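You operate a simulated robot arm through the tools that you are given. There is no shell and no other tool.

You are at the controls of a simulated robot arm. One attempt, no reset.

## Task
Turn the steel knob on the open side to 2 and jog until the edge sensor lights.
Fine: set the gain knob to 3; jog from the sensor box; end with the guide switch at AUTO.

The check looks at the end state, three seconds after you hand in, the way a careful person would. Anything else that was tipped, shoved, dropped, spilled or broken makes it a failure.

## Robot
A 6-joint arm with a two-finger parallel gripper, fixed in place. Base frame: the origin is on the floor under the middle of its stand, x ahead of it, y to its left, z up. Readings come in mm, degrees, newtons and seconds.
With the tool pointing down near the work surface it reaches from about 320 to 700 mm from the base axis. Its first joint turns from -166.0 to 166.0 degrees. Payload 4.1 kg.
The tool frame sits at the grasp point between the pads (the TCP): z along the fingers, y along the line on which they close. The tips reach 23 mm beyond it. The gripper opens to 94 mm. The fingers are 38 mm wide and 10 mm thick; the gripper's body (54 by 96 mm) begins 39 mm behind the TCP.
Orientation is that of the tool frame in the base frame, as a unit quaternion [x, y, z, w]. With the fingers straight down and closing along the base's y, the tool's x points along the base's -x, its y along +y and its z along -z.

## Interface
- The arm moves only by the tool move_arm. Its argument "motion" is a list of rows, each a list of 3 entries, a list of its own where there are three numbers: the shift along the tool's x, y, z in units of 250 mm (1.0 is 250 mm), then the turn, a rotation vector about the tool's x, y, z in units of 90 degrees (1.0 is 90 degrees), then the opening, from 0 (shut) to 1 (fully open). In form: [[[x, y, z], [rx, ry, rz], hand], ...]. A call has 1 to 20 rows; each row is the pose to reach, as a shift and turn from the pose commanded when the call began, along the tool's axes at that moment. A call with a number of a shift or a turn outside -1 to 1 is refused whole. Each row takes 0.2 s and may step no farther than 50 mm and 8.6 degrees from the row before; otherwise, or with a gripper value out of range, the whole call is refused. A pose out of reach is approached as far as the arm can. The call stops where the force on the tool passes 40 N (or 10 N more than at its start, if that is more) or the arm is blocked; 0.2 s more then pass. The fingers move at their own pace (about 45 mm/s each) and stop on an object; they squeeze with about 32 N. The grip force told is the motor's: it shows also when the fingers shut on nothing. Time passes only in rows, and 0.2 s behind the last, so rows that repeat a pose let the fingers close. The reply holds the time, the measured pose of the TCP, the force on the tool along the base axes, the opening and the grip force, in the units named above and with some noise, with the torque about the TCP (base axes, N m) and any sound that the robot's microphone picked up, and new pictures: "show" is both (left out), scene, wrist or none.
- Cameras (640 x 400 px; columns grow to the right, rows downward): "scene" is fixed at [49.9, -498.7, 1434.1]; the picture's right is [0.50, -0.87, 0.00], its down [-0.60, -0.35, -0.72] and it looks along [0.62, 0.36, -0.69] (base axes); focal length 214 px, centre (320, 200). "wrist" rides on the gripper at [86, 16, -75] in the tool frame; the picture's right is [-0.18, 0.98, 0.00], its down [-0.58, -0.11, -0.81] and it looks along [-0.79, -0.15, 0.59] (tool axes); focal length 243 px, centre (320, 200). There is no depth. A picture from a camera that has moved, and an enlarged one, comes with that camera's place and axes in the base frame and with its lens.
- lift_body(by): slides the trunk up (or, below 0, down) by that many mm; the arm rides with it, the base frame stays. It gives what a move gives, with no picture.
- close_up(camera, box): a new picture of the part [left, top, right, bottom] of that camera's present view, enlarged. It takes no simulated time.
- sign_off(): hands the job in; it is judged then, once.

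Places have to be worked out from the pictures, the camera data and where the tool is seen. Open the gripper and draw the arm clear of the work before you hand the job in, unless the task says otherwise.

The tools are called as name(argument=value, ...) on one line, values as JSON. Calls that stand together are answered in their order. move_arm: Moves the arm, as the interface text tells. Its arguments: {"type":"object","properties":{"motion":{"type":"array","items":{"type":"array"}},"show":{"type":"string","enum":["both","scene","wrist","none"]}},"required":["motion"]} The other tools are called the same way: lift_body (by) moves the trunk up or down; close_up (camera, box) takes an enlarged picture of a part of a camera's view; sign_off () hands the job in.

At the start:

```text
time_s: 0.0
position: [192.3, -308.5, 1297.7]
ee_rot: [0.0, 1.0, 0.0, 0.0]
ft_force: [-0.4, -0.6, -0.3]
moment: [0.0, 0.0, 0.02]
width: 94.1
grip_force: 0.1
trunk travel left (down, up): [-500.0, 90.0]
```

scene: 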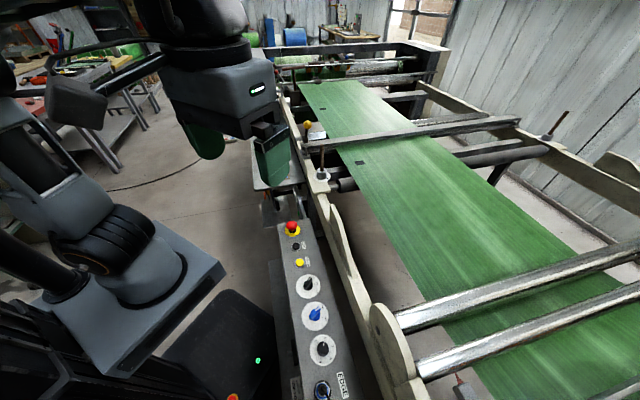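
wrist: 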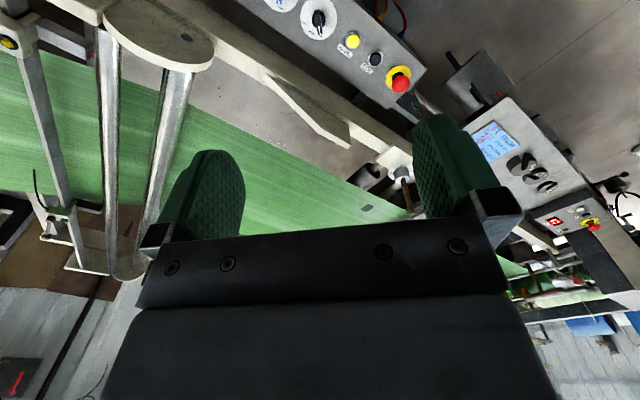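

The scene shows a web-guiding machine with a control panel of knobs near the arm and possibly more controls further back. I take enlarged pictures to read the labels before moving.

close_up(camera="scene", box=[240, 210, 400, 400])

close_up(camera="wrist", box=[440, 90, 640, 280])

close_up(camera="wrist", box=[240, 0, 440, 120])

close_up(camera="scene", box=[240, 90, 400, 230])

close_up(camera="wrist", box=[0, 0, 240, 280])

```text
2.11 times, centred on (320, 305) of scene
camera zoom: at [49.9, -498.7, 1434.1], right [0.5, -0.87, 0.0], down [-0.6, -0.35, -0.72], along [0.62, 0.36, -0.69], focal length 452 px, centre (320, -21)
```

zoom: 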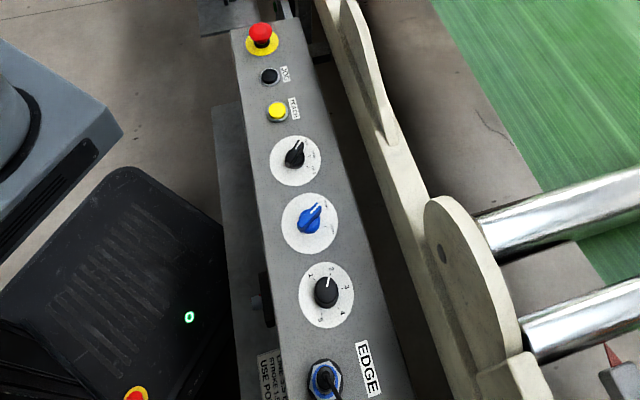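

```text
2.11 times, centred on (540, 185) of wrist
camera zoom: at [106.1, -291.8, 1371.6], right [0.18, 0.98, 0.0], down [0.58, -0.11, 0.81], along [0.79, -0.15, -0.59], focal length 511 px, centre (-143, 232)
```

zoom: 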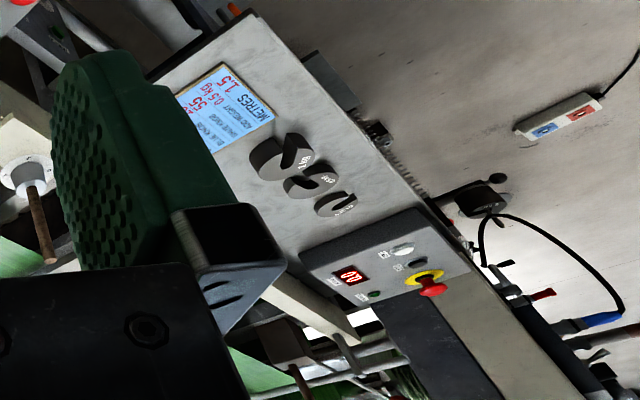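

```text
3.20 times, centred on (340, 60) of wrist
camera zoom: at [106.1, -291.8, 1371.6], right [0.18, 0.98, 0.0], down [0.58, -0.11, 0.81], along [0.79, -0.15, -0.59], focal length 776 px, centre (256, 648)
```

zoom: 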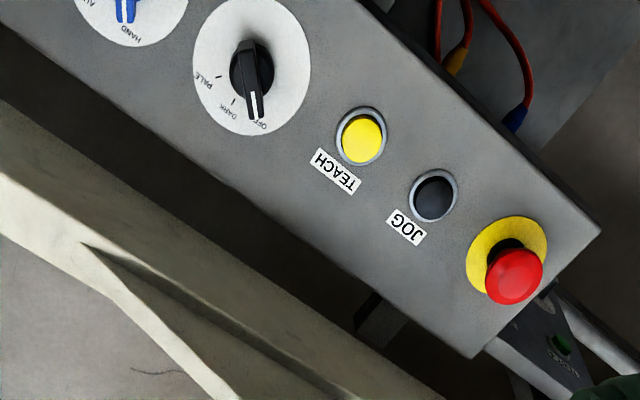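

```text
2.86 times, centred on (320, 160) of scene
camera zoom: at [49.9, -498.7, 1434.1], right [0.5, -0.87, 0.0], down [-0.6, -0.35, -0.72], along [0.62, 0.36, -0.69], focal length 613 px, centre (320, 314)
```

zoom: 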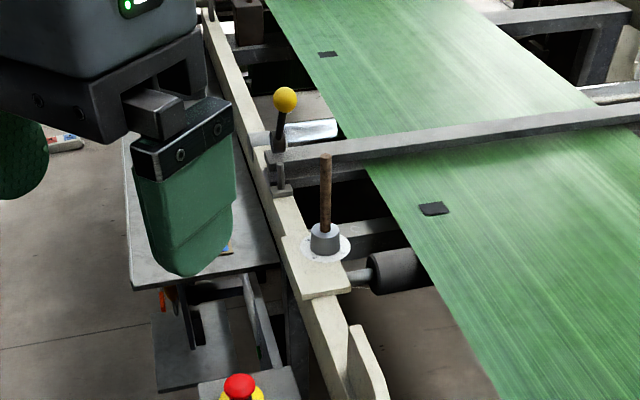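

```text
1.43 times, centred on (120, 140) of wrist
camera zoom: at [106.1, -291.8, 1371.6], right [0.18, 0.98, 0.0], down [0.58, -0.11, 0.81], along [0.79, -0.15, -0.59], focal length 347 px, centre (606, 286)
```

zoom: 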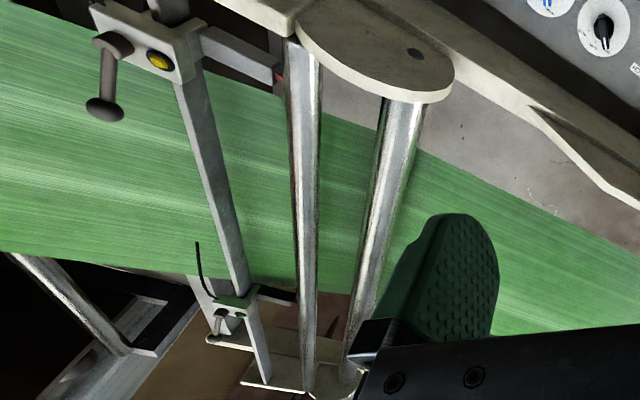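

I look closer at the two steel knobs on the rails, the labels at the bottom of the scene, and the guide panel's dials.

close_up(camera="scene", box=[510, 95, 600, 150])

close_up(camera="scene", box=[290, 110, 370, 200])

close_up(camera="scene", box=[280, 260, 360, 400])

close_up(camera="scene", box=[420, 340, 540, 400])

close_up(camera="wrist", box=[500, 190, 640, 300])

close_up(camera="wrist", box=[340, 130, 440, 220])

```text
7.11 times, centred on (555, 122) of scene
camera zoom: at [49.9, -498.7, 1434.1], right [0.5, -0.87, 0.0], down [-0.6, -0.35, -0.72], along [0.62, 0.36, -0.69], focal length 1525 px, centre (-1351, 751)
```

zoom: 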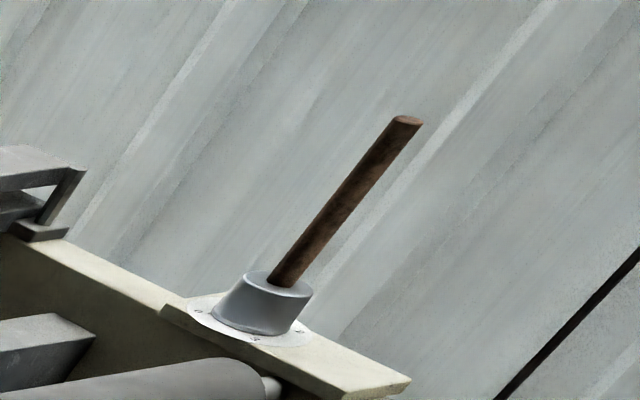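

```text
4.44 times, centred on (330, 155) of scene
camera zoom: at [49.9, -498.7, 1434.1], right [0.5, -0.87, 0.0], down [-0.6, -0.35, -0.72], along [0.62, 0.36, -0.69], focal length 953 px, centre (276, 400)
```

zoom: 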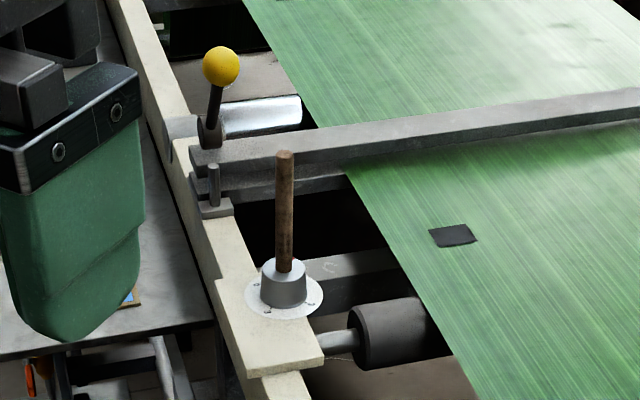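

```text
2.86 times, centred on (320, 330) of scene
camera zoom: at [49.9, -498.7, 1434.1], right [0.5, -0.87, 0.0], down [-0.6, -0.35, -0.72], along [0.62, 0.36, -0.69], focal length 613 px, centre (320, -171)
```

zoom: 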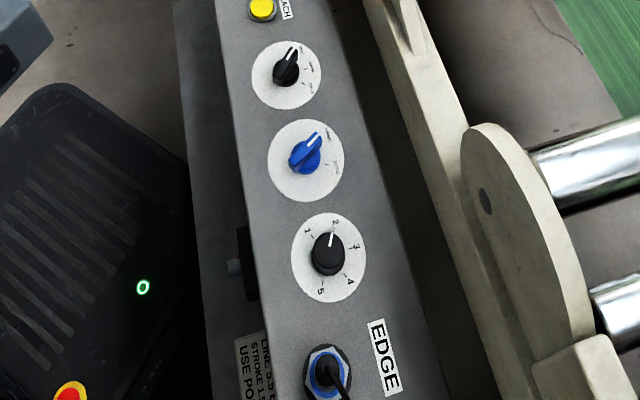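

```text
5.33 times, centred on (480, 370) of scene
camera zoom: at [49.9, -498.7, 1434.1], right [0.5, -0.87, 0.0], down [-0.6, -0.35, -0.72], along [0.62, 0.36, -0.69], focal length 1144 px, centre (-533, -707)
```

zoom: 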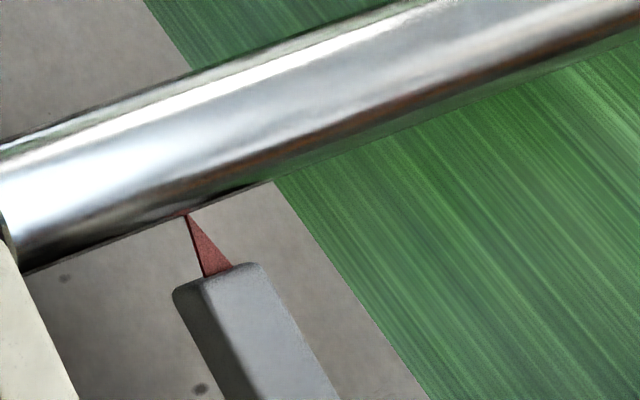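

```text
3.64 times, centred on (570, 245) of wrist
camera zoom: at [106.1, -291.8, 1371.6], right [0.18, 0.98, 0.0], down [0.58, -0.11, 0.81], along [0.79, -0.15, -0.59], focal length 882 px, centre (-589, 36)
```

zoom: 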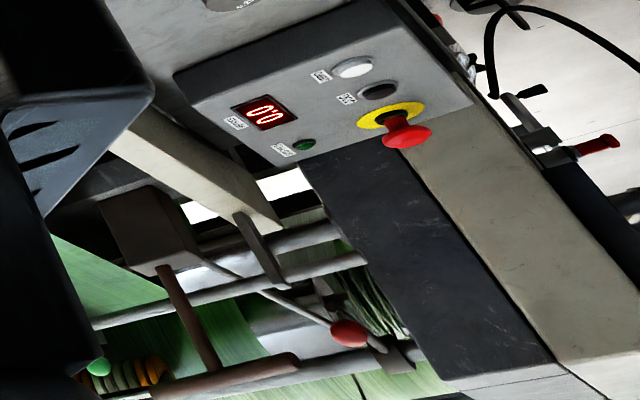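

```text
4.44 times, centred on (390, 175) of wrist
camera zoom: at [106.1, -291.8, 1371.6], right [0.18, 0.98, 0.0], down [0.58, -0.11, 0.81], along [0.79, -0.15, -0.59], focal length 1078 px, centre (9, 311)
```

zoom: 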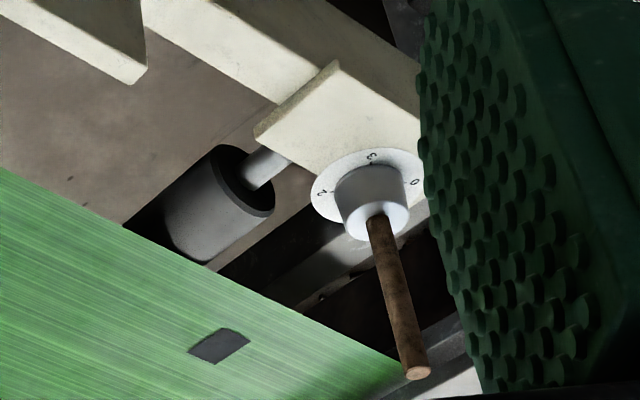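

The near steel knob works out at about (630, -166, 915) with a tall rod rising from it. The far one is near (1460, -990), which is out of reach. I move the arm ahead and down a little, tool still vertical, for a closer look at the near knob.

move_arm(motion=[[[-0.1, 0.07, 0.1], [0, 0, 0], 1], [[-0.2, 0.14, 0.2], [0, 0, 0], 1], [[-0.3, 0.21, 0.3], [0, 0, 0], 1], [[-0.4, 0.28, 0.4], [0, 0, 0], 1], [[-0.5, 0.35, 0.5], [0, 0, 0], 1], [[-0.6, 0.42, 0.6], [0, 0, 0], 1], [[-0.7, 0.5, 0.7], [0, 0, 0], 1], [[-0.8, 0.58, 0.8], [0, 0, 0], 1]], show="both")

```text
time_s: 1.8
position: [393.5, -162.7, 1096.8]
ee_rot: [0.001, 1.0, 0.0, 0.0]
ft_force: [-0.1, -0.1, 0.5]
moment: [0.02, 0.01, 0.0]
width: 94.0
grip_force: 0.0
trunk travel left (down, up): [-500.0, 90.0]
camera wrist: at [307.1, -145.9, 1171.1], right [0.18, 0.98, 0.0], down [0.58, -0.11, 0.81], along [0.79, -0.15, -0.59], focal length 243 px, centre (320, 200)
```

scene: 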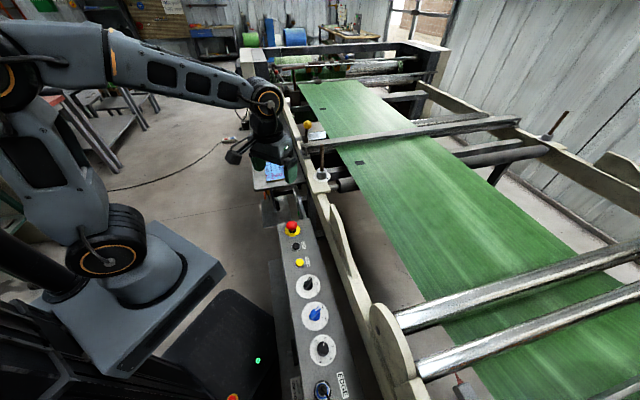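
wrist: 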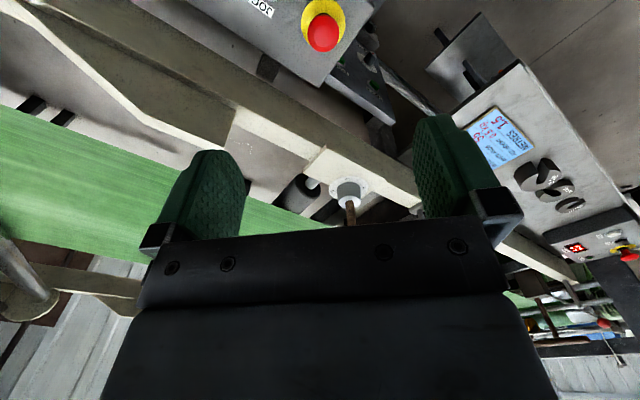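

The knob sits between the fingers in the wrist view. I enlarge it, along with the other panels to the right and the region beneath the e-stop.

close_up(camera="wrist", box=[280, 140, 440, 235])

close_up(camera="wrist", box=[440, 70, 640, 200])

close_up(camera="wrist", box=[530, 190, 640, 290])

close_up(camera="wrist", box=[300, 20, 440, 130])

close_up(camera="scene", box=[280, 100, 360, 190])

```text
4.00 times, centred on (360, 188) of wrist
camera zoom: at [307.1, -145.9, 1171.1], right [0.18, 0.98, 0.0], down [0.58, -0.11, 0.81], along [0.79, -0.15, -0.59], focal length 970 px, centre (160, 250)
```

zoom: 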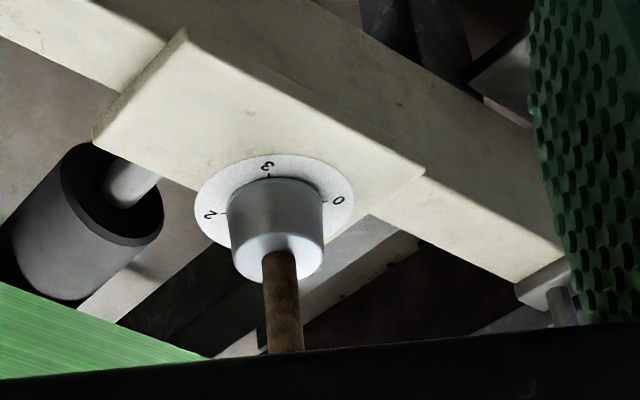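

```text
3.08 times, centred on (540, 135) of wrist
camera zoom: at [307.1, -145.9, 1171.1], right [0.18, 0.98, 0.0], down [0.58, -0.11, 0.81], along [0.79, -0.15, -0.59], focal length 746 px, centre (-357, 400)
```

zoom: 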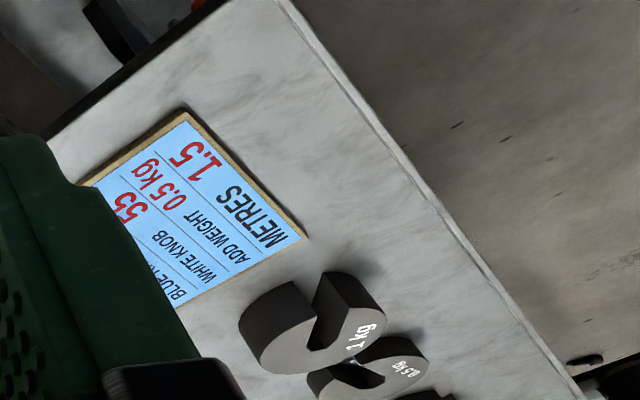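

```text
4.00 times, centred on (585, 240) of wrist
camera zoom: at [307.1, -145.9, 1171.1], right [0.18, 0.98, 0.0], down [0.58, -0.11, 0.81], along [0.79, -0.15, -0.59], focal length 970 px, centre (-740, 40)
```

zoom: 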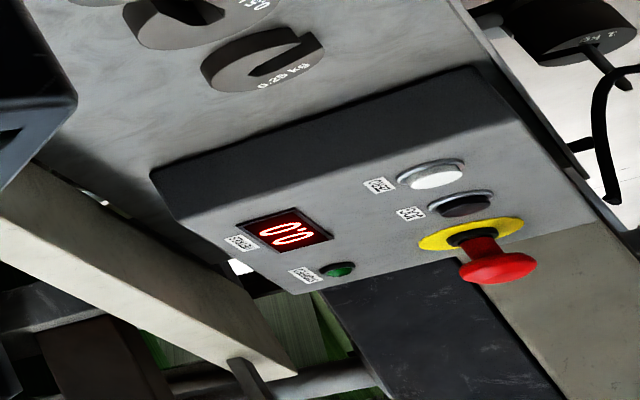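

```text
3.64 times, centred on (370, 75) of wrist
camera zoom: at [307.1, -145.9, 1171.1], right [0.18, 0.98, 0.0], down [0.58, -0.11, 0.81], along [0.79, -0.15, -0.59], focal length 882 px, centre (138, 654)
```

zoom: 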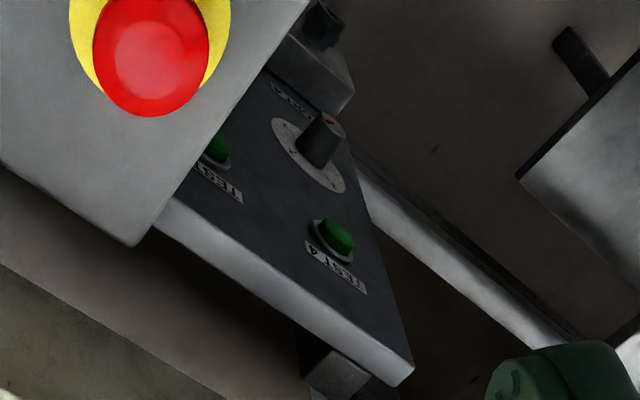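

```text
4.44 times, centred on (320, 145) of scene
camera zoom: at [49.9, -498.7, 1434.1], right [0.5, -0.87, 0.0], down [-0.6, -0.35, -0.72], along [0.62, 0.36, -0.69], focal length 953 px, centre (320, 444)
```

zoom: 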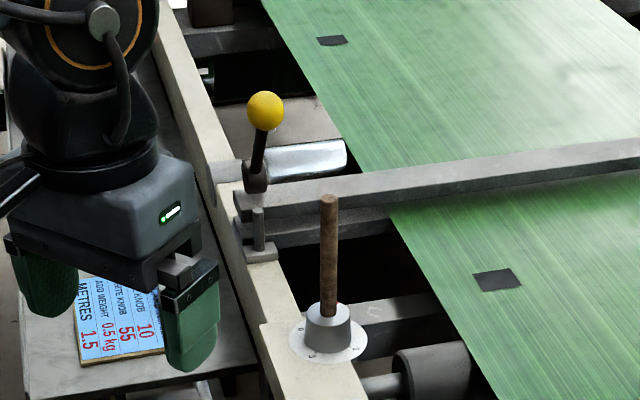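

The enlarged pictures keep their sharpness, so I zoom tighter to read the dials, side plate, dark test panel and steel knob markings.

close_up(camera="scene", box=[300, 325, 350, 375])

close_up(camera="scene", box=[295, 265, 340, 335])

close_up(camera="scene", box=[270, 360, 350, 400])

close_up(camera="scene", box=[308, 162, 336, 186])

close_up(camera="wrist", box=[325, 170, 375, 215])

close_up(camera="wrist", box=[330, 20, 410, 110])

close_up(camera="scene", box=[250, 150, 310, 240])

close_up(camera="scene", box=[275, 215, 325, 275])

```text
8.00 times, centred on (325, 350) of scene
camera zoom: at [49.9, -498.7, 1434.1], right [0.5, -0.87, 0.0], down [-0.6, -0.35, -0.72], along [0.62, 0.36, -0.69], focal length 1716 px, centre (280, -1000)
```

zoom: 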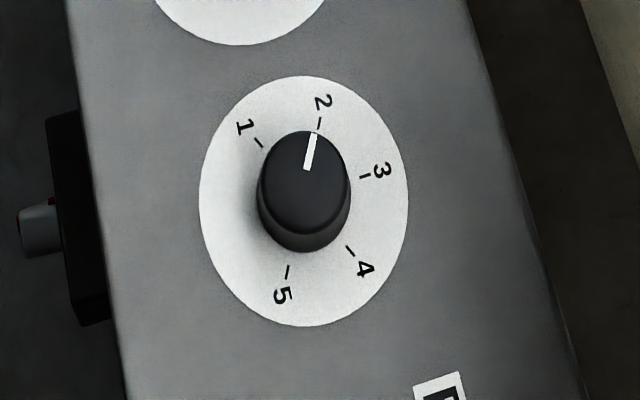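

```text
5.71 times, centred on (318, 300) of scene
camera zoom: at [49.9, -498.7, 1434.1], right [0.5, -0.87, 0.0], down [-0.6, -0.35, -0.72], along [0.62, 0.36, -0.69], focal length 1226 px, centre (334, -371)
```

zoom: 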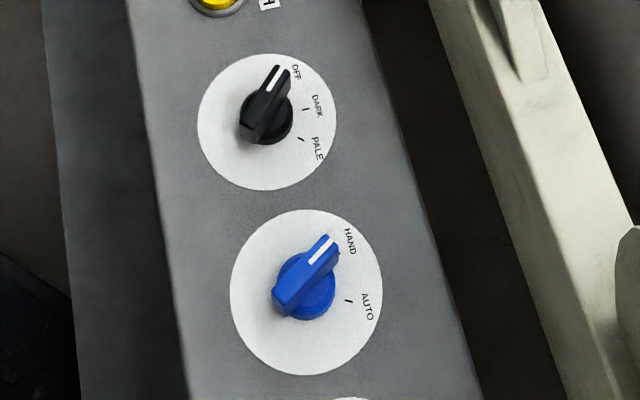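

```text
8.00 times, centred on (310, 380) of scene
camera zoom: at [49.9, -498.7, 1434.1], right [0.5, -0.87, 0.0], down [-0.6, -0.35, -0.72], along [0.62, 0.36, -0.69], focal length 1716 px, centre (400, -1240)
```

zoom: 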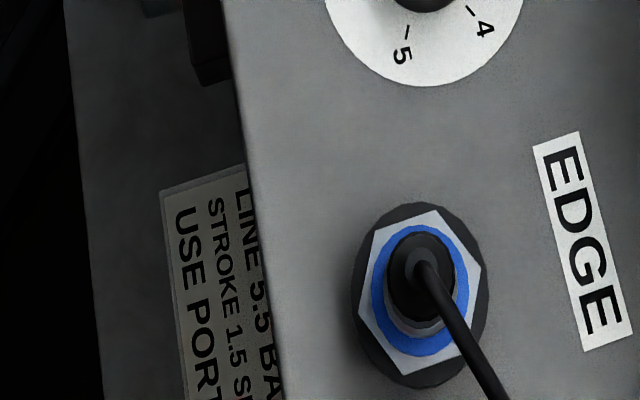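

```text
16.00 times, centred on (322, 174) of scene
camera zoom: at [49.9, -498.7, 1434.1], right [0.5, -0.87, 0.0], down [-0.6, -0.35, -0.72], along [0.62, 0.36, -0.69], focal length 3432 px, centre (288, 616)
```

zoom: 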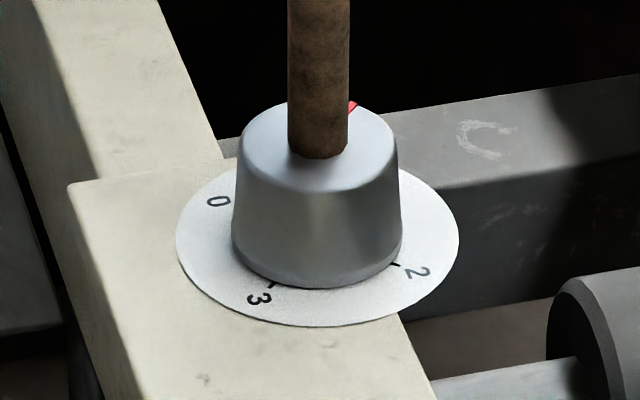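

```text
8.89 times, centred on (350, 192) of wrist
camera zoom: at [307.1, -145.9, 1171.1], right [0.18, 0.98, 0.0], down [0.58, -0.11, 0.81], along [0.79, -0.15, -0.59], focal length 2157 px, centre (53, 267)
```

zoom: 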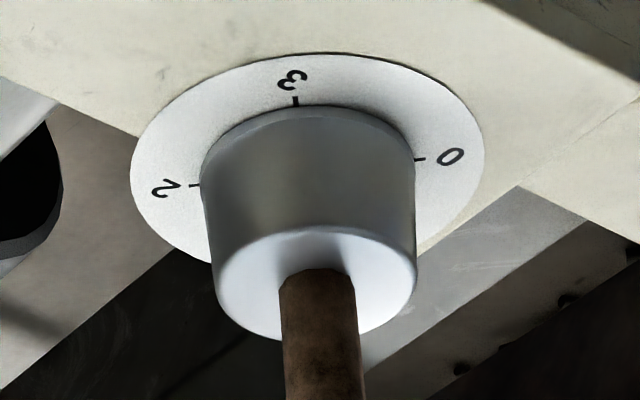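

```text
4.44 times, centred on (370, 65) of wrist
camera zoom: at [307.1, -145.9, 1171.1], right [0.18, 0.98, 0.0], down [0.58, -0.11, 0.81], along [0.79, -0.15, -0.59], focal length 1078 px, centre (98, 800)
```

zoom: 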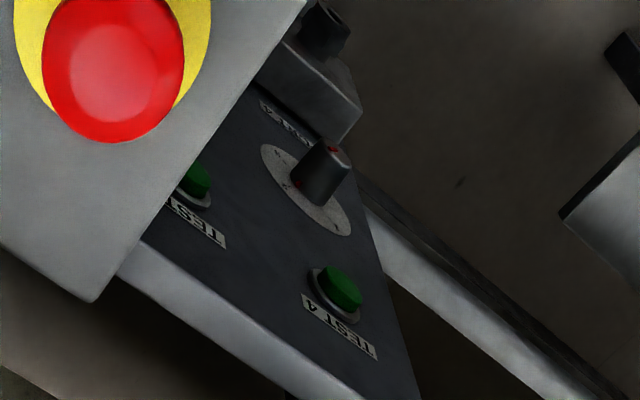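

```text
4.44 times, centred on (280, 195) of scene
camera zoom: at [49.9, -498.7, 1434.1], right [0.5, -0.87, 0.0], down [-0.6, -0.35, -0.72], along [0.62, 0.36, -0.69], focal length 953 px, centre (498, 222)
```

zoom: 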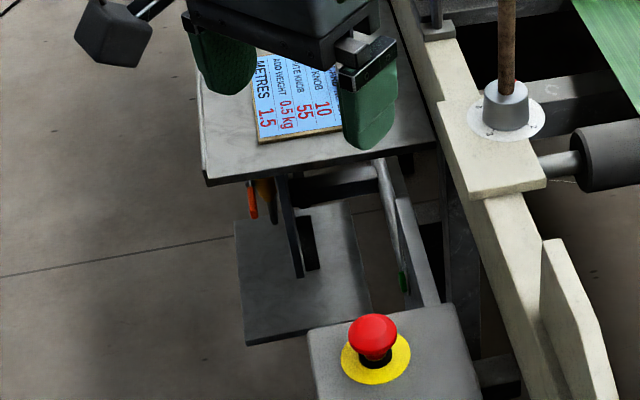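

```text
6.67 times, centred on (300, 245) of scene
camera zoom: at [49.9, -498.7, 1434.1], right [0.5, -0.87, 0.0], down [-0.6, -0.35, -0.72], along [0.62, 0.36, -0.69], focal length 1430 px, centre (453, -100)
```

zoom: 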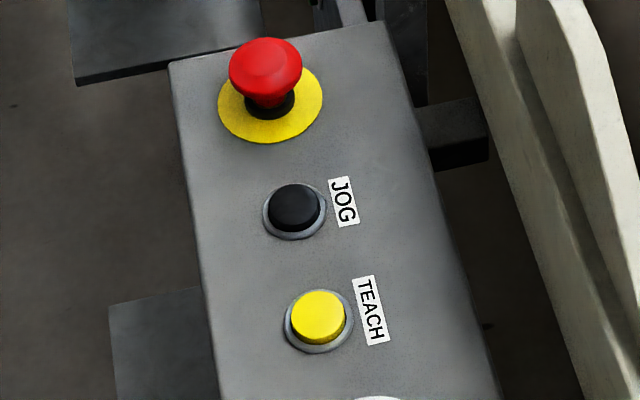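

The steel knob's red mark sits by "1", and the labels run clockwise 0-1-2-3 in 90° steps, so it needs a quarter turn clockwise seen from above. Gain is at 2, guide is at HAND and the sensor mode is at OFF. I'll turn the tool 90° about its axis here in free air, which also lets the wrist camera look back along the sensor box.

move_arm(motion=[[[0, 0, 0], [0, 0, 0.09], 1], [[0, 0, 0], [0, 0, 0.18], 1], [[0, 0, 0], [0, 0, 0.27], 1], [[0, 0, 0], [0, 0, 0.36], 1], [[0, 0, 0], [0, 0, 0.45], 1], [[0, 0, 0], [0, 0, 0.54], 1], [[0, 0, 0], [0, 0, 0.63], 1], [[0, 0, 0], [0, 0, 0.72], 1], [[0, 0, 0], [0, 0, 0.81], 1], [[0, 0, 0], [0, 0, 0.9], 1], [[0, 0, 0], [0, 0, 0.99], 1]], show="both")

```text
time_s: 4.2
position: [393.3, -162.8, 1097.8]
ee_rot: [0.703, 0.712, 0.0, 0.0]
ft_force: [0.1, 0.2, 0.0]
moment: [-0.01, -0.03, -0.03]
width: 93.7
grip_force: 0.1
trunk travel left (down, up): [-500.0, 90.0]
camera wrist: at [407.7, -76.2, 1171.5], right [0.99, -0.17, 0.0], down [-0.1, -0.58, 0.81], along [-0.14, -0.79, -0.59], focal length 243 px, centre (320, 200)
```

scene: 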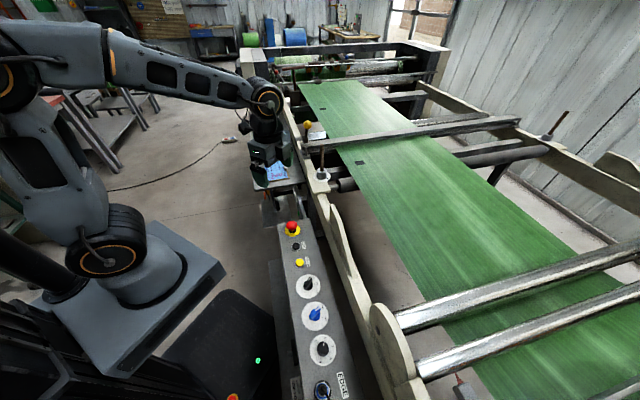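
wrist: 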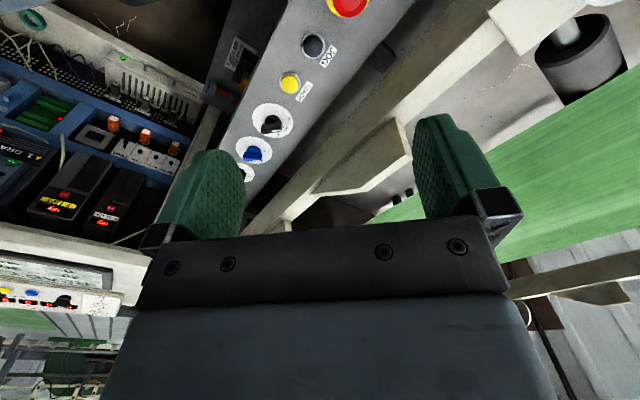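

The yaw worked. Continue another 90° about the tool axis so that, once tilted, the camera rides above the gripper.

move_arm(motion=[[[0, 0, 0], [0, 0, 0.09], 1], [[0, 0, 0], [0, 0, 0.18], 1], [[0, 0, 0], [0, 0, 0.27], 1], [[0, 0, 0], [0, 0, 0.36], 1], [[0, 0, 0], [0, 0, 0.45], 1], [[0, 0, 0], [0, 0, 0.54], 1], [[0, 0, 0], [0, 0, 0.63], 1], [[0, 0, 0], [0, 0, 0.72], 1], [[0, 0, 0], [0, 0, 0.81], 1], [[0, 0, 0], [0, 0, 0.9], 1], [[0, 0, 0], [0, 0, 0.99], 1]], show="both")

```text
time_s: 6.6
position: [391.8, -164.0, 1097.0]
ee_rot: [1.0, 0.015, 0.0, 0.0]
ft_force: [0.0, 0.6, -0.2]
moment: [-0.03, -0.02, 0.0]
width: 94.0
grip_force: 0.0
trunk travel left (down, up): [-500.0, 90.0]
camera wrist: at [479.3, -176.5, 1171.6], right [-0.16, -0.99, 0.0], down [-0.58, 0.09, 0.81], along [-0.8, 0.13, -0.59], focal length 243 px, centre (320, 200)
```

scene: 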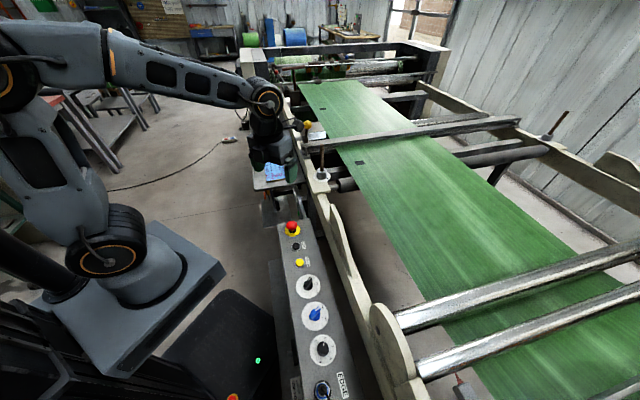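
wrist: 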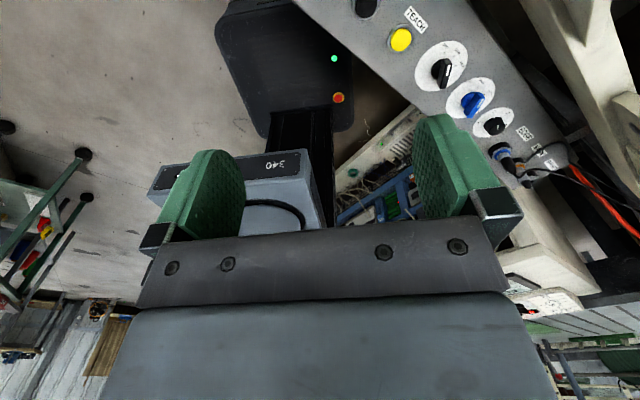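

The tool is now yawed 180°, with the camera on the far side. Next I pitch the tool forward about 77° so the fingers point ahead nearly level, while moving ahead and slightly down in the free space short of the knob.

move_arm(motion=[[[0.05, 0, 0.03], [0, 0.086, 0], 1], [[0.1, 0, 0.06], [0, 0.172, 0], 1], [[0.15, 0, 0.09], [0, 0.258, 0], 1], [[0.2, 0, 0.12], [0, 0.344, 0], 1], [[0.25, 0, 0.15], [0, 0.43, 0], 1], [[0.3, 0, 0.18], [0, 0.516, 0], 1], [[0.35, 0, 0.21], [0, 0.602, 0], 1], [[0.4, 0, 0.24], [0, 0.688, 0], 1], [[0.45, 0, 0.27], [0, 0.774, 0], 1], [[0.5, 0, 0.3], [0, 0.86, 0], 1]], show="both")

```text
time_s: 8.8
position: [518.1, -159.7, 1023.9]
ee_rot: [0.779, 0.012, 0.626, -0.009]
ft_force: [0.2, -0.3, -0.2]
moment: [0.01, 0.02, 0.0]
width: 93.9
grip_force: 0.0
trunk travel left (down, up): [-500.0, 90.0]
camera wrist: at [464.2, -176.9, 1122.7], right [-0.01, -0.98, -0.18], down [-0.92, 0.08, -0.39], along [0.4, 0.16, -0.9], focal length 243 px, centre (320, 200)
```

scene: 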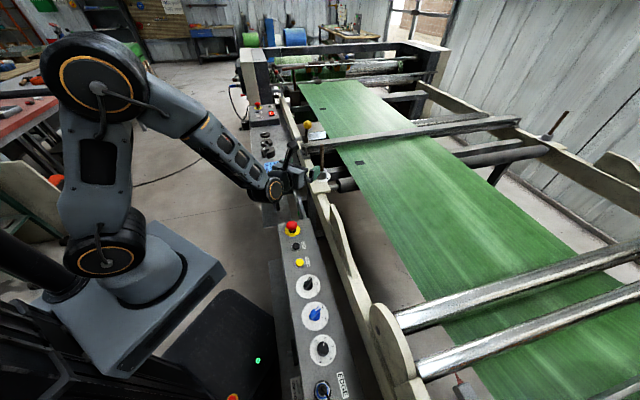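
wrist: 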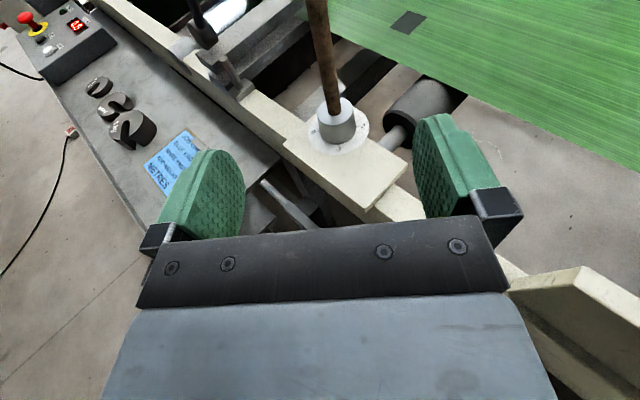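

Very good view: the knob, its dial and the rod are between the opened fingers. I enlarge it to fix the knob's position and the red mark.

close_up(camera="wrist", box=[280, 80, 400, 180])

close_up(camera="wrist", box=[200, 0, 460, 240])

close_up(camera="scene", box=[300, 140, 345, 195])

close_up(camera="scene", box=[250, 130, 350, 240])

```text
4.00 times, centred on (340, 130) of wrist
camera zoom: at [464.2, -176.9, 1122.7], right [-0.01, -0.98, -0.18], down [-0.92, 0.08, -0.39], along [0.4, 0.16, -0.9], focal length 970 px, centre (240, 480)
```

zoom: 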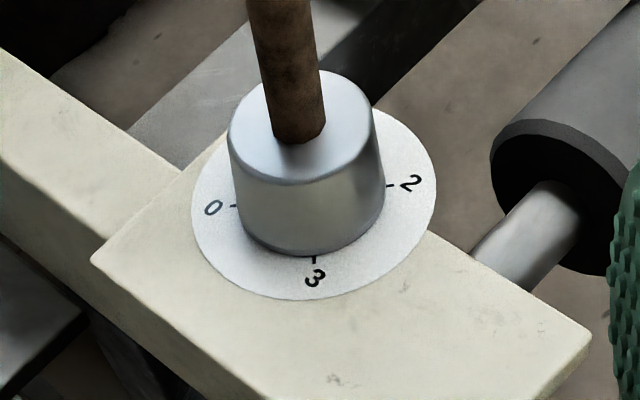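

```text
1.67 times, centred on (330, 120) of wrist
camera zoom: at [464.2, -176.9, 1122.7], right [-0.01, -0.98, -0.18], down [-0.92, 0.08, -0.39], along [0.4, 0.16, -0.9], focal length 404 px, centre (303, 333)
```

zoom: 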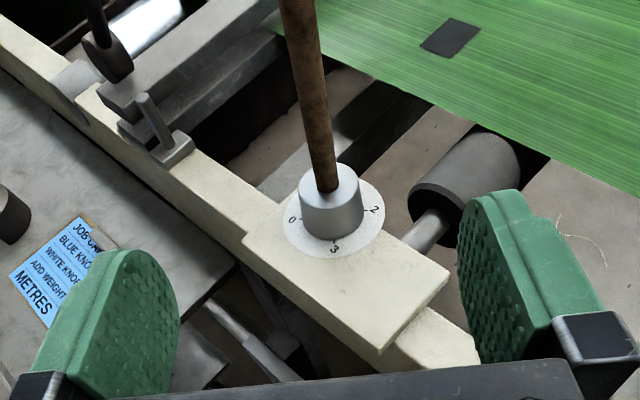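

```text
7.27 times, centred on (322, 168) of scene
camera zoom: at [49.9, -498.7, 1434.1], right [0.5, -0.87, 0.0], down [-0.6, -0.35, -0.72], along [0.62, 0.36, -0.69], focal length 1560 px, centre (302, 436)
```

zoom: 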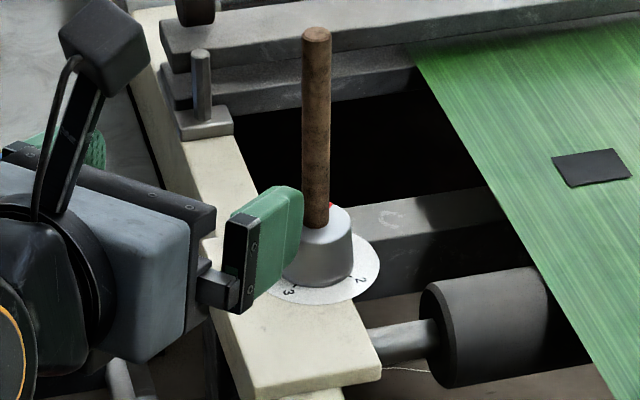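

```text
3.64 times, centred on (300, 185) of scene
camera zoom: at [49.9, -498.7, 1434.1], right [0.5, -0.87, 0.0], down [-0.6, -0.35, -0.72], along [0.62, 0.36, -0.69], focal length 780 px, centre (393, 254)
```

zoom: 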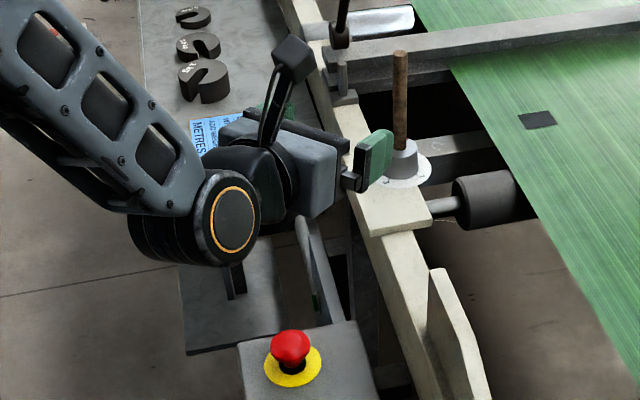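

From the two views the dial centre comes out at about (651, -160, 899), the knob is roughly 42 mm wide, and its top is near z 927. I lower the open gripper to the knob's height, staying about 90 mm short of it.

move_arm(motion=[[[-0.0835, 0.0047, 0.061], [0, 0, 0], 1], [[-0.167, 0.0094, 0.1225], [0, 0, 0], 1], [[-0.25, 0.014, 0.184], [0, 0, 0], 1], [[-0.334, 0.0187, 0.245], [0, 0, 0], 1]], show="both")

close_up(camera="wrist", box=[240, 60, 400, 240])

close_up(camera="scene", box=[250, 130, 350, 220])

```text
time_s: 9.8
position: [559.2, -163.6, 928.1]
ee_rot: [0.78, 0.013, 0.626, -0.01]
ft_force: [0.4, 0.6, 0.7]
moment: [0.0, -0.02, -0.03]
width: 94.0
grip_force: 0.2
trunk travel left (down, up): [-500.0, 90.0]
camera wrist: at [505.4, -180.2, 1027.2], right [-0.01, -0.98, -0.18], down [-0.92, 0.08, -0.39], along [0.4, 0.16, -0.9], focal length 243 px, centre (320, 200)
```

scene: 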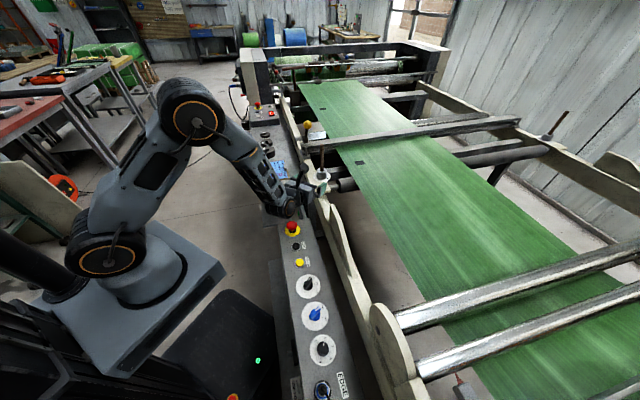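
wrist: 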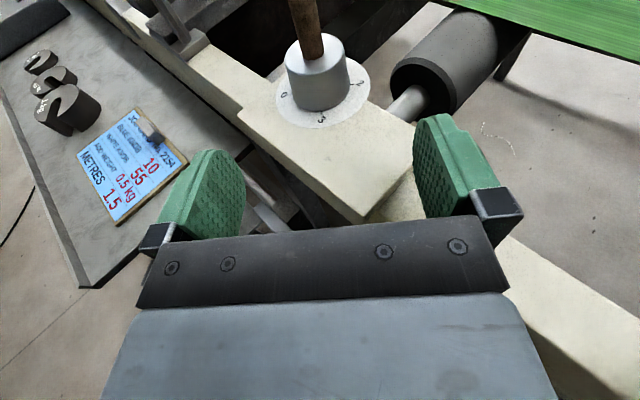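

```text
2.22 times, centred on (320, 150) of wrist
camera zoom: at [505.4, -180.2, 1027.2], right [-0.01, -0.98, -0.18], down [-0.92, 0.08, -0.39], along [0.4, 0.16, -0.9], focal length 539 px, centre (320, 311)
```

zoom: 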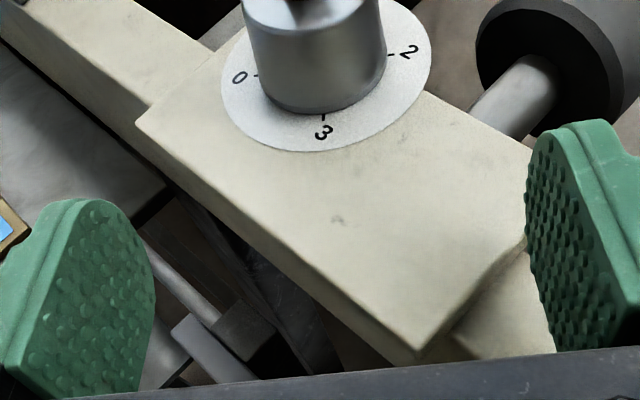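

```text
4.44 times, centred on (300, 175) of scene
camera zoom: at [49.9, -498.7, 1434.1], right [0.5, -0.87, 0.0], down [-0.6, -0.35, -0.72], along [0.62, 0.36, -0.69], focal length 953 px, centre (409, 311)
```

zoom: 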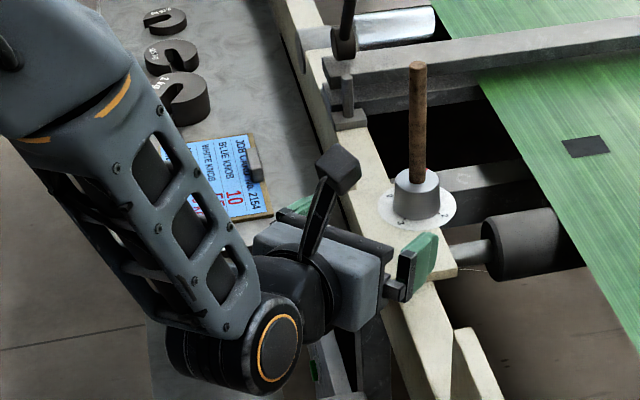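

The refined dial centre is (652, -160, 898.5), so at z 927 the pads will cover the upper two thirds of the knob. I slide straight in, fingers open on both sides of the knob, and look before closing.

move_arm(motion=[[[0.0186, -0.0008, 0.091], [0, 0, 0], 1], [[0.0372, -0.0016, 0.182], [0, 0, 0], 1], [[0.0558, -0.0025, 0.273], [0, 0, 0], 1], [[0.0745, -0.0033, 0.364], [0, 0, 0], 1]], show="both")

close_up(camera="wrist", box=[200, 60, 440, 240])

close_up(camera="scene", box=[270, 130, 350, 210])

```text
time_s: 10.8
position: [630.4, -156.3, 923.9]
ee_rot: [0.786, 0.01, 0.618, -0.013]
ft_force: [-48.1, 19.0, 25.0]
moment: [0.06, 2.73, -1.89]
width: 94.1
grip_force: 0.0
trunk travel left (down, up): [-500.0, 90.0]
stopped in row 4: the force on the tool passed its limit at 85 N (the readings are from after the stop); the commanded pose is now the measured one
camera wrist: at [579.4, -173.4, 1023.2], right [-0.01, -0.98, -0.19], down [-0.92, 0.08, -0.37], along [0.38, 0.17, -0.91], focal length 243 px, centre (320, 200)
```

scene: 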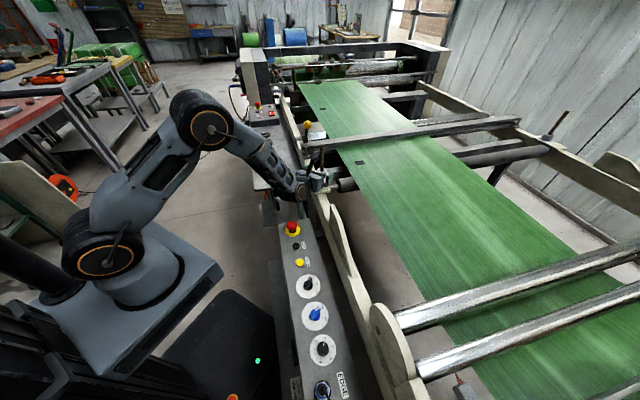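
wrist: 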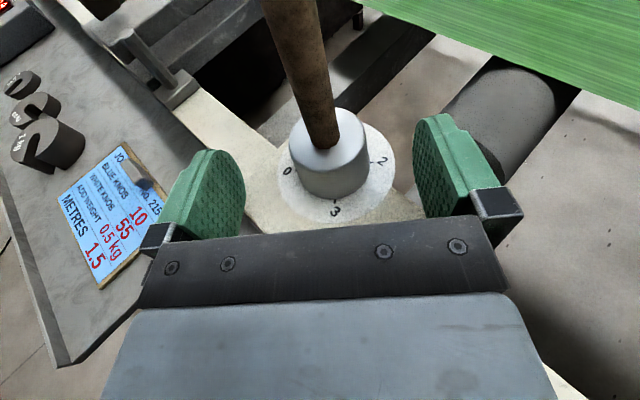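

```text
2.22 times, centred on (320, 150) of wrist
camera zoom: at [579.4, -173.4, 1023.2], right [-0.01, -0.98, -0.19], down [-0.92, 0.08, -0.37], along [0.38, 0.17, -0.91], focal length 539 px, centre (320, 311)
```

zoom: 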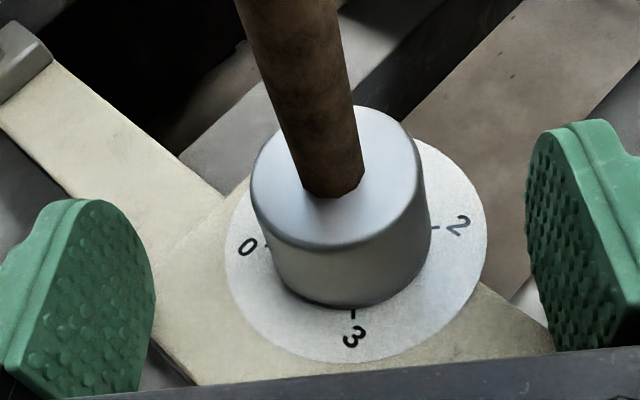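

```text
5.00 times, centred on (310, 170) of scene
camera zoom: at [49.9, -498.7, 1434.1], right [0.5, -0.87, 0.0], down [-0.6, -0.35, -0.72], along [0.62, 0.36, -0.69], focal length 1072 px, centre (370, 350)
```

zoom: 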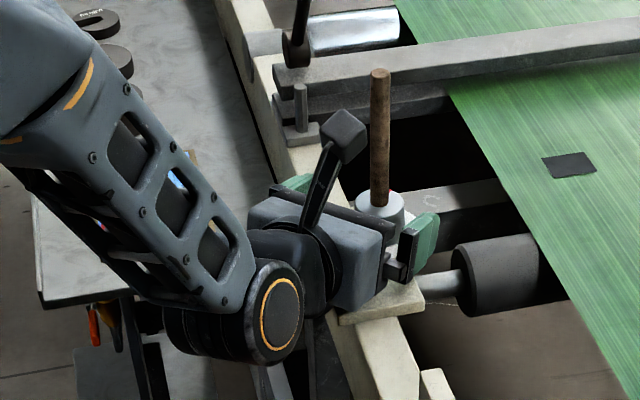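

The slide stopped about 22 mm short. The moment reading puts the contact about 65 mm behind and 26 mm below the grasp point, so the gripper's underside touched the plate's outer edge. The knob, dial and rod look undisturbed. I back off along the tool axis and reduce the pitch to about 70° so the underside clears the plate.

move_arm(motion=[[[0, 0, -0.06], [0, 0, 0], 1], [[0, 0, -0.14], [0, 0, 0], 1], [[0, 0, -0.22], [0, -0.03, 0], 1], [[0, 0, -0.3], [0, -0.072, 0], 1]], show="both")

close_up(camera="scene", box=[270, 130, 350, 210])

close_up(camera="wrist", box=[240, 60, 400, 240])

```text
time_s: 11.8
position: [562.7, -160.8, 937.8]
ee_rot: [0.82, 0.009, 0.572, -0.011]
ft_force: [-0.3, 0.0, 0.1]
moment: [0.03, -0.01, -0.02]
width: 93.9
grip_force: 0.1
trunk travel left (down, up): [-500.0, 90.0]
camera wrist: at [523.8, -178.6, 1043.2], right [-0.03, -0.98, -0.18], down [-0.96, 0.08, -0.26], along [0.28, 0.16, -0.95], focal length 243 px, centre (320, 200)
```

scene: 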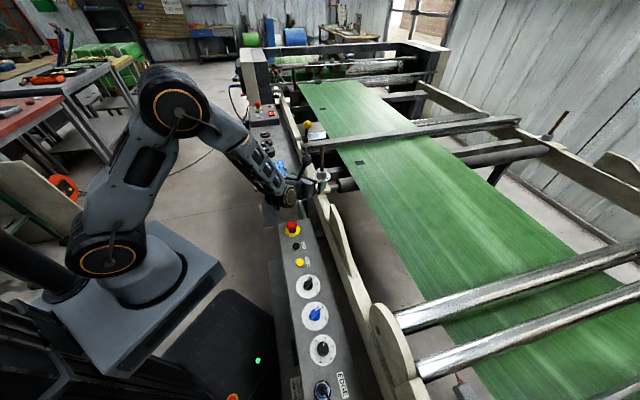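
wrist: 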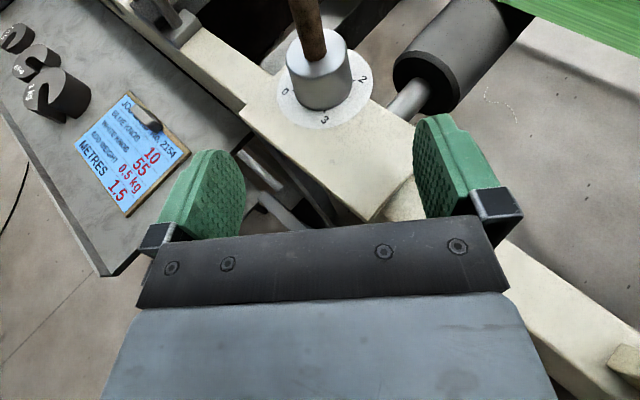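

```text
5.00 times, centred on (310, 170) of scene
camera zoom: at [49.9, -498.7, 1434.1], right [0.5, -0.87, 0.0], down [-0.6, -0.35, -0.72], along [0.62, 0.36, -0.69], focal length 1072 px, centre (370, 350)
```

zoom: 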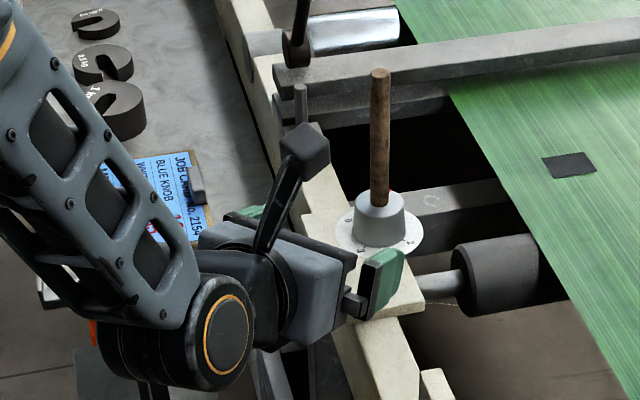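

```text
2.22 times, centred on (320, 150) of wrist
camera zoom: at [523.8, -178.6, 1043.2], right [-0.03, -0.98, -0.18], down [-0.96, 0.08, -0.26], along [0.28, 0.16, -0.95], focal length 539 px, centre (320, 311)
```

zoom: 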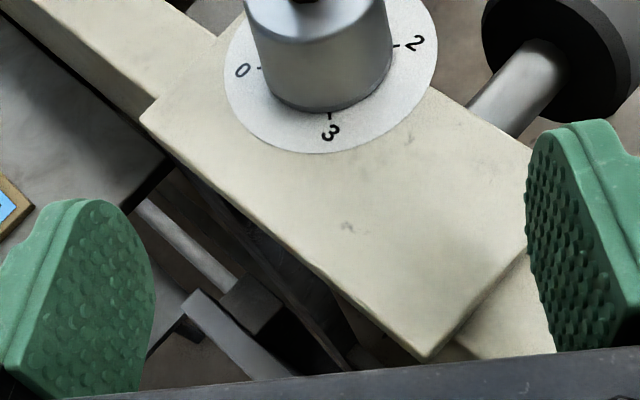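

The knob still sits at 1 and nothing shifted. With the pitch now at 70°, I recompute the knob at (651.5, -160) and slide in again, aiming for TCP z 930, and look before closing.

move_arm(motion=[[[0.0187, 0.0014, 0.069], [0, 0, 0], 1], [[0.0374, 0.0028, 0.138], [0, 0, 0], 1], [[0.0561, 0.0041, 0.206], [0, 0, 0], 1], [[0.0748, 0.0054, 0.275], [0, 0, 0], 1], [[0.0935, 0.0068, 0.344], [0, 0, 0], 1]], show="both")

close_up(camera="scene", box=[270, 130, 350, 210])

close_up(camera="wrist", box=[200, 60, 440, 240])

```text
time_s: 13.0
position: [652.8, -159.4, 929.1]
ee_rot: [0.821, 0.009, 0.571, -0.012]
ft_force: [-0.3, 0.4, -0.2]
moment: [0.01, 0.02, 0.02]
width: 93.9
grip_force: 0.1
trunk travel left (down, up): [-500.0, 90.0]
camera wrist: at [613.2, -177.0, 1034.7], right [-0.03, -0.98, -0.18], down [-0.96, 0.08, -0.26], along [0.27, 0.17, -0.95], focal length 243 px, centre (320, 200)
```

scene: 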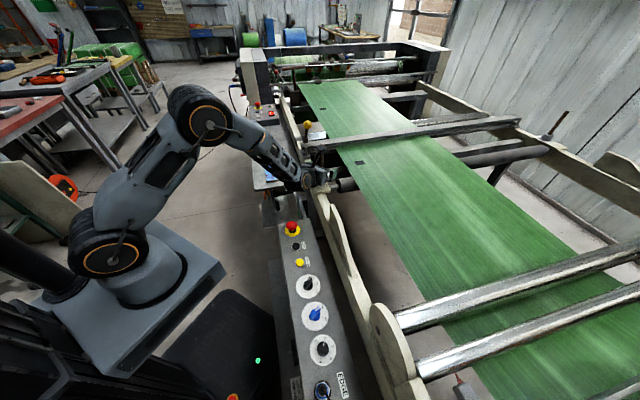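
wrist: 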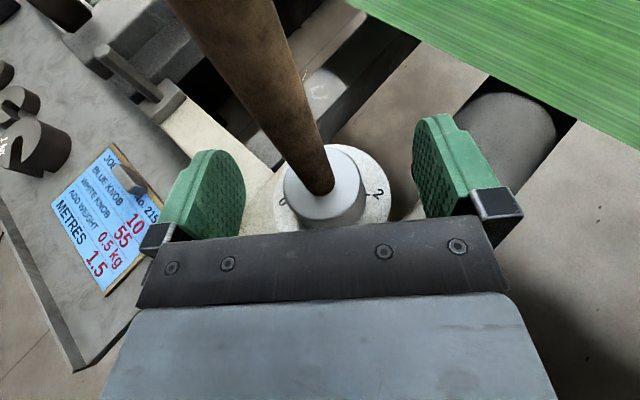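

```text
5.00 times, centred on (310, 170) of scene
camera zoom: at [49.9, -498.7, 1434.1], right [0.5, -0.87, 0.0], down [-0.6, -0.35, -0.72], along [0.62, 0.36, -0.69], focal length 1072 px, centre (370, 350)
```

zoom: 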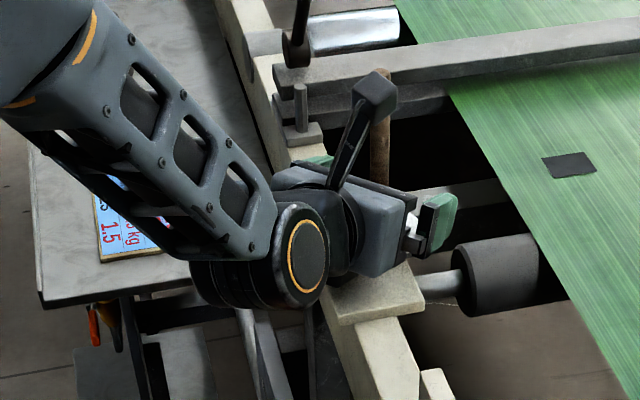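

```text
2.22 times, centred on (320, 150) of wrist
camera zoom: at [613.2, -177.0, 1034.7], right [-0.03, -0.98, -0.18], down [-0.96, 0.08, -0.26], along [0.27, 0.17, -0.95], focal length 539 px, centre (320, 311)
```

zoom: 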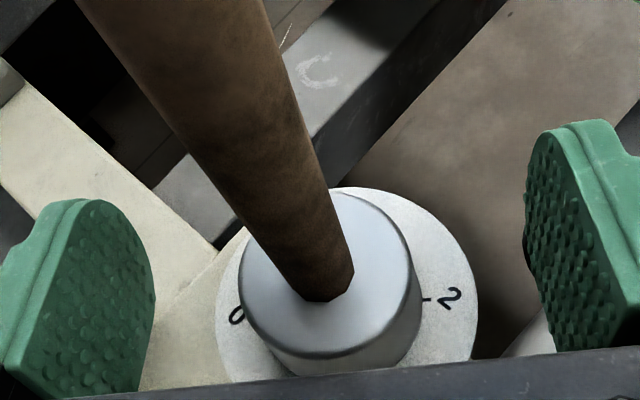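

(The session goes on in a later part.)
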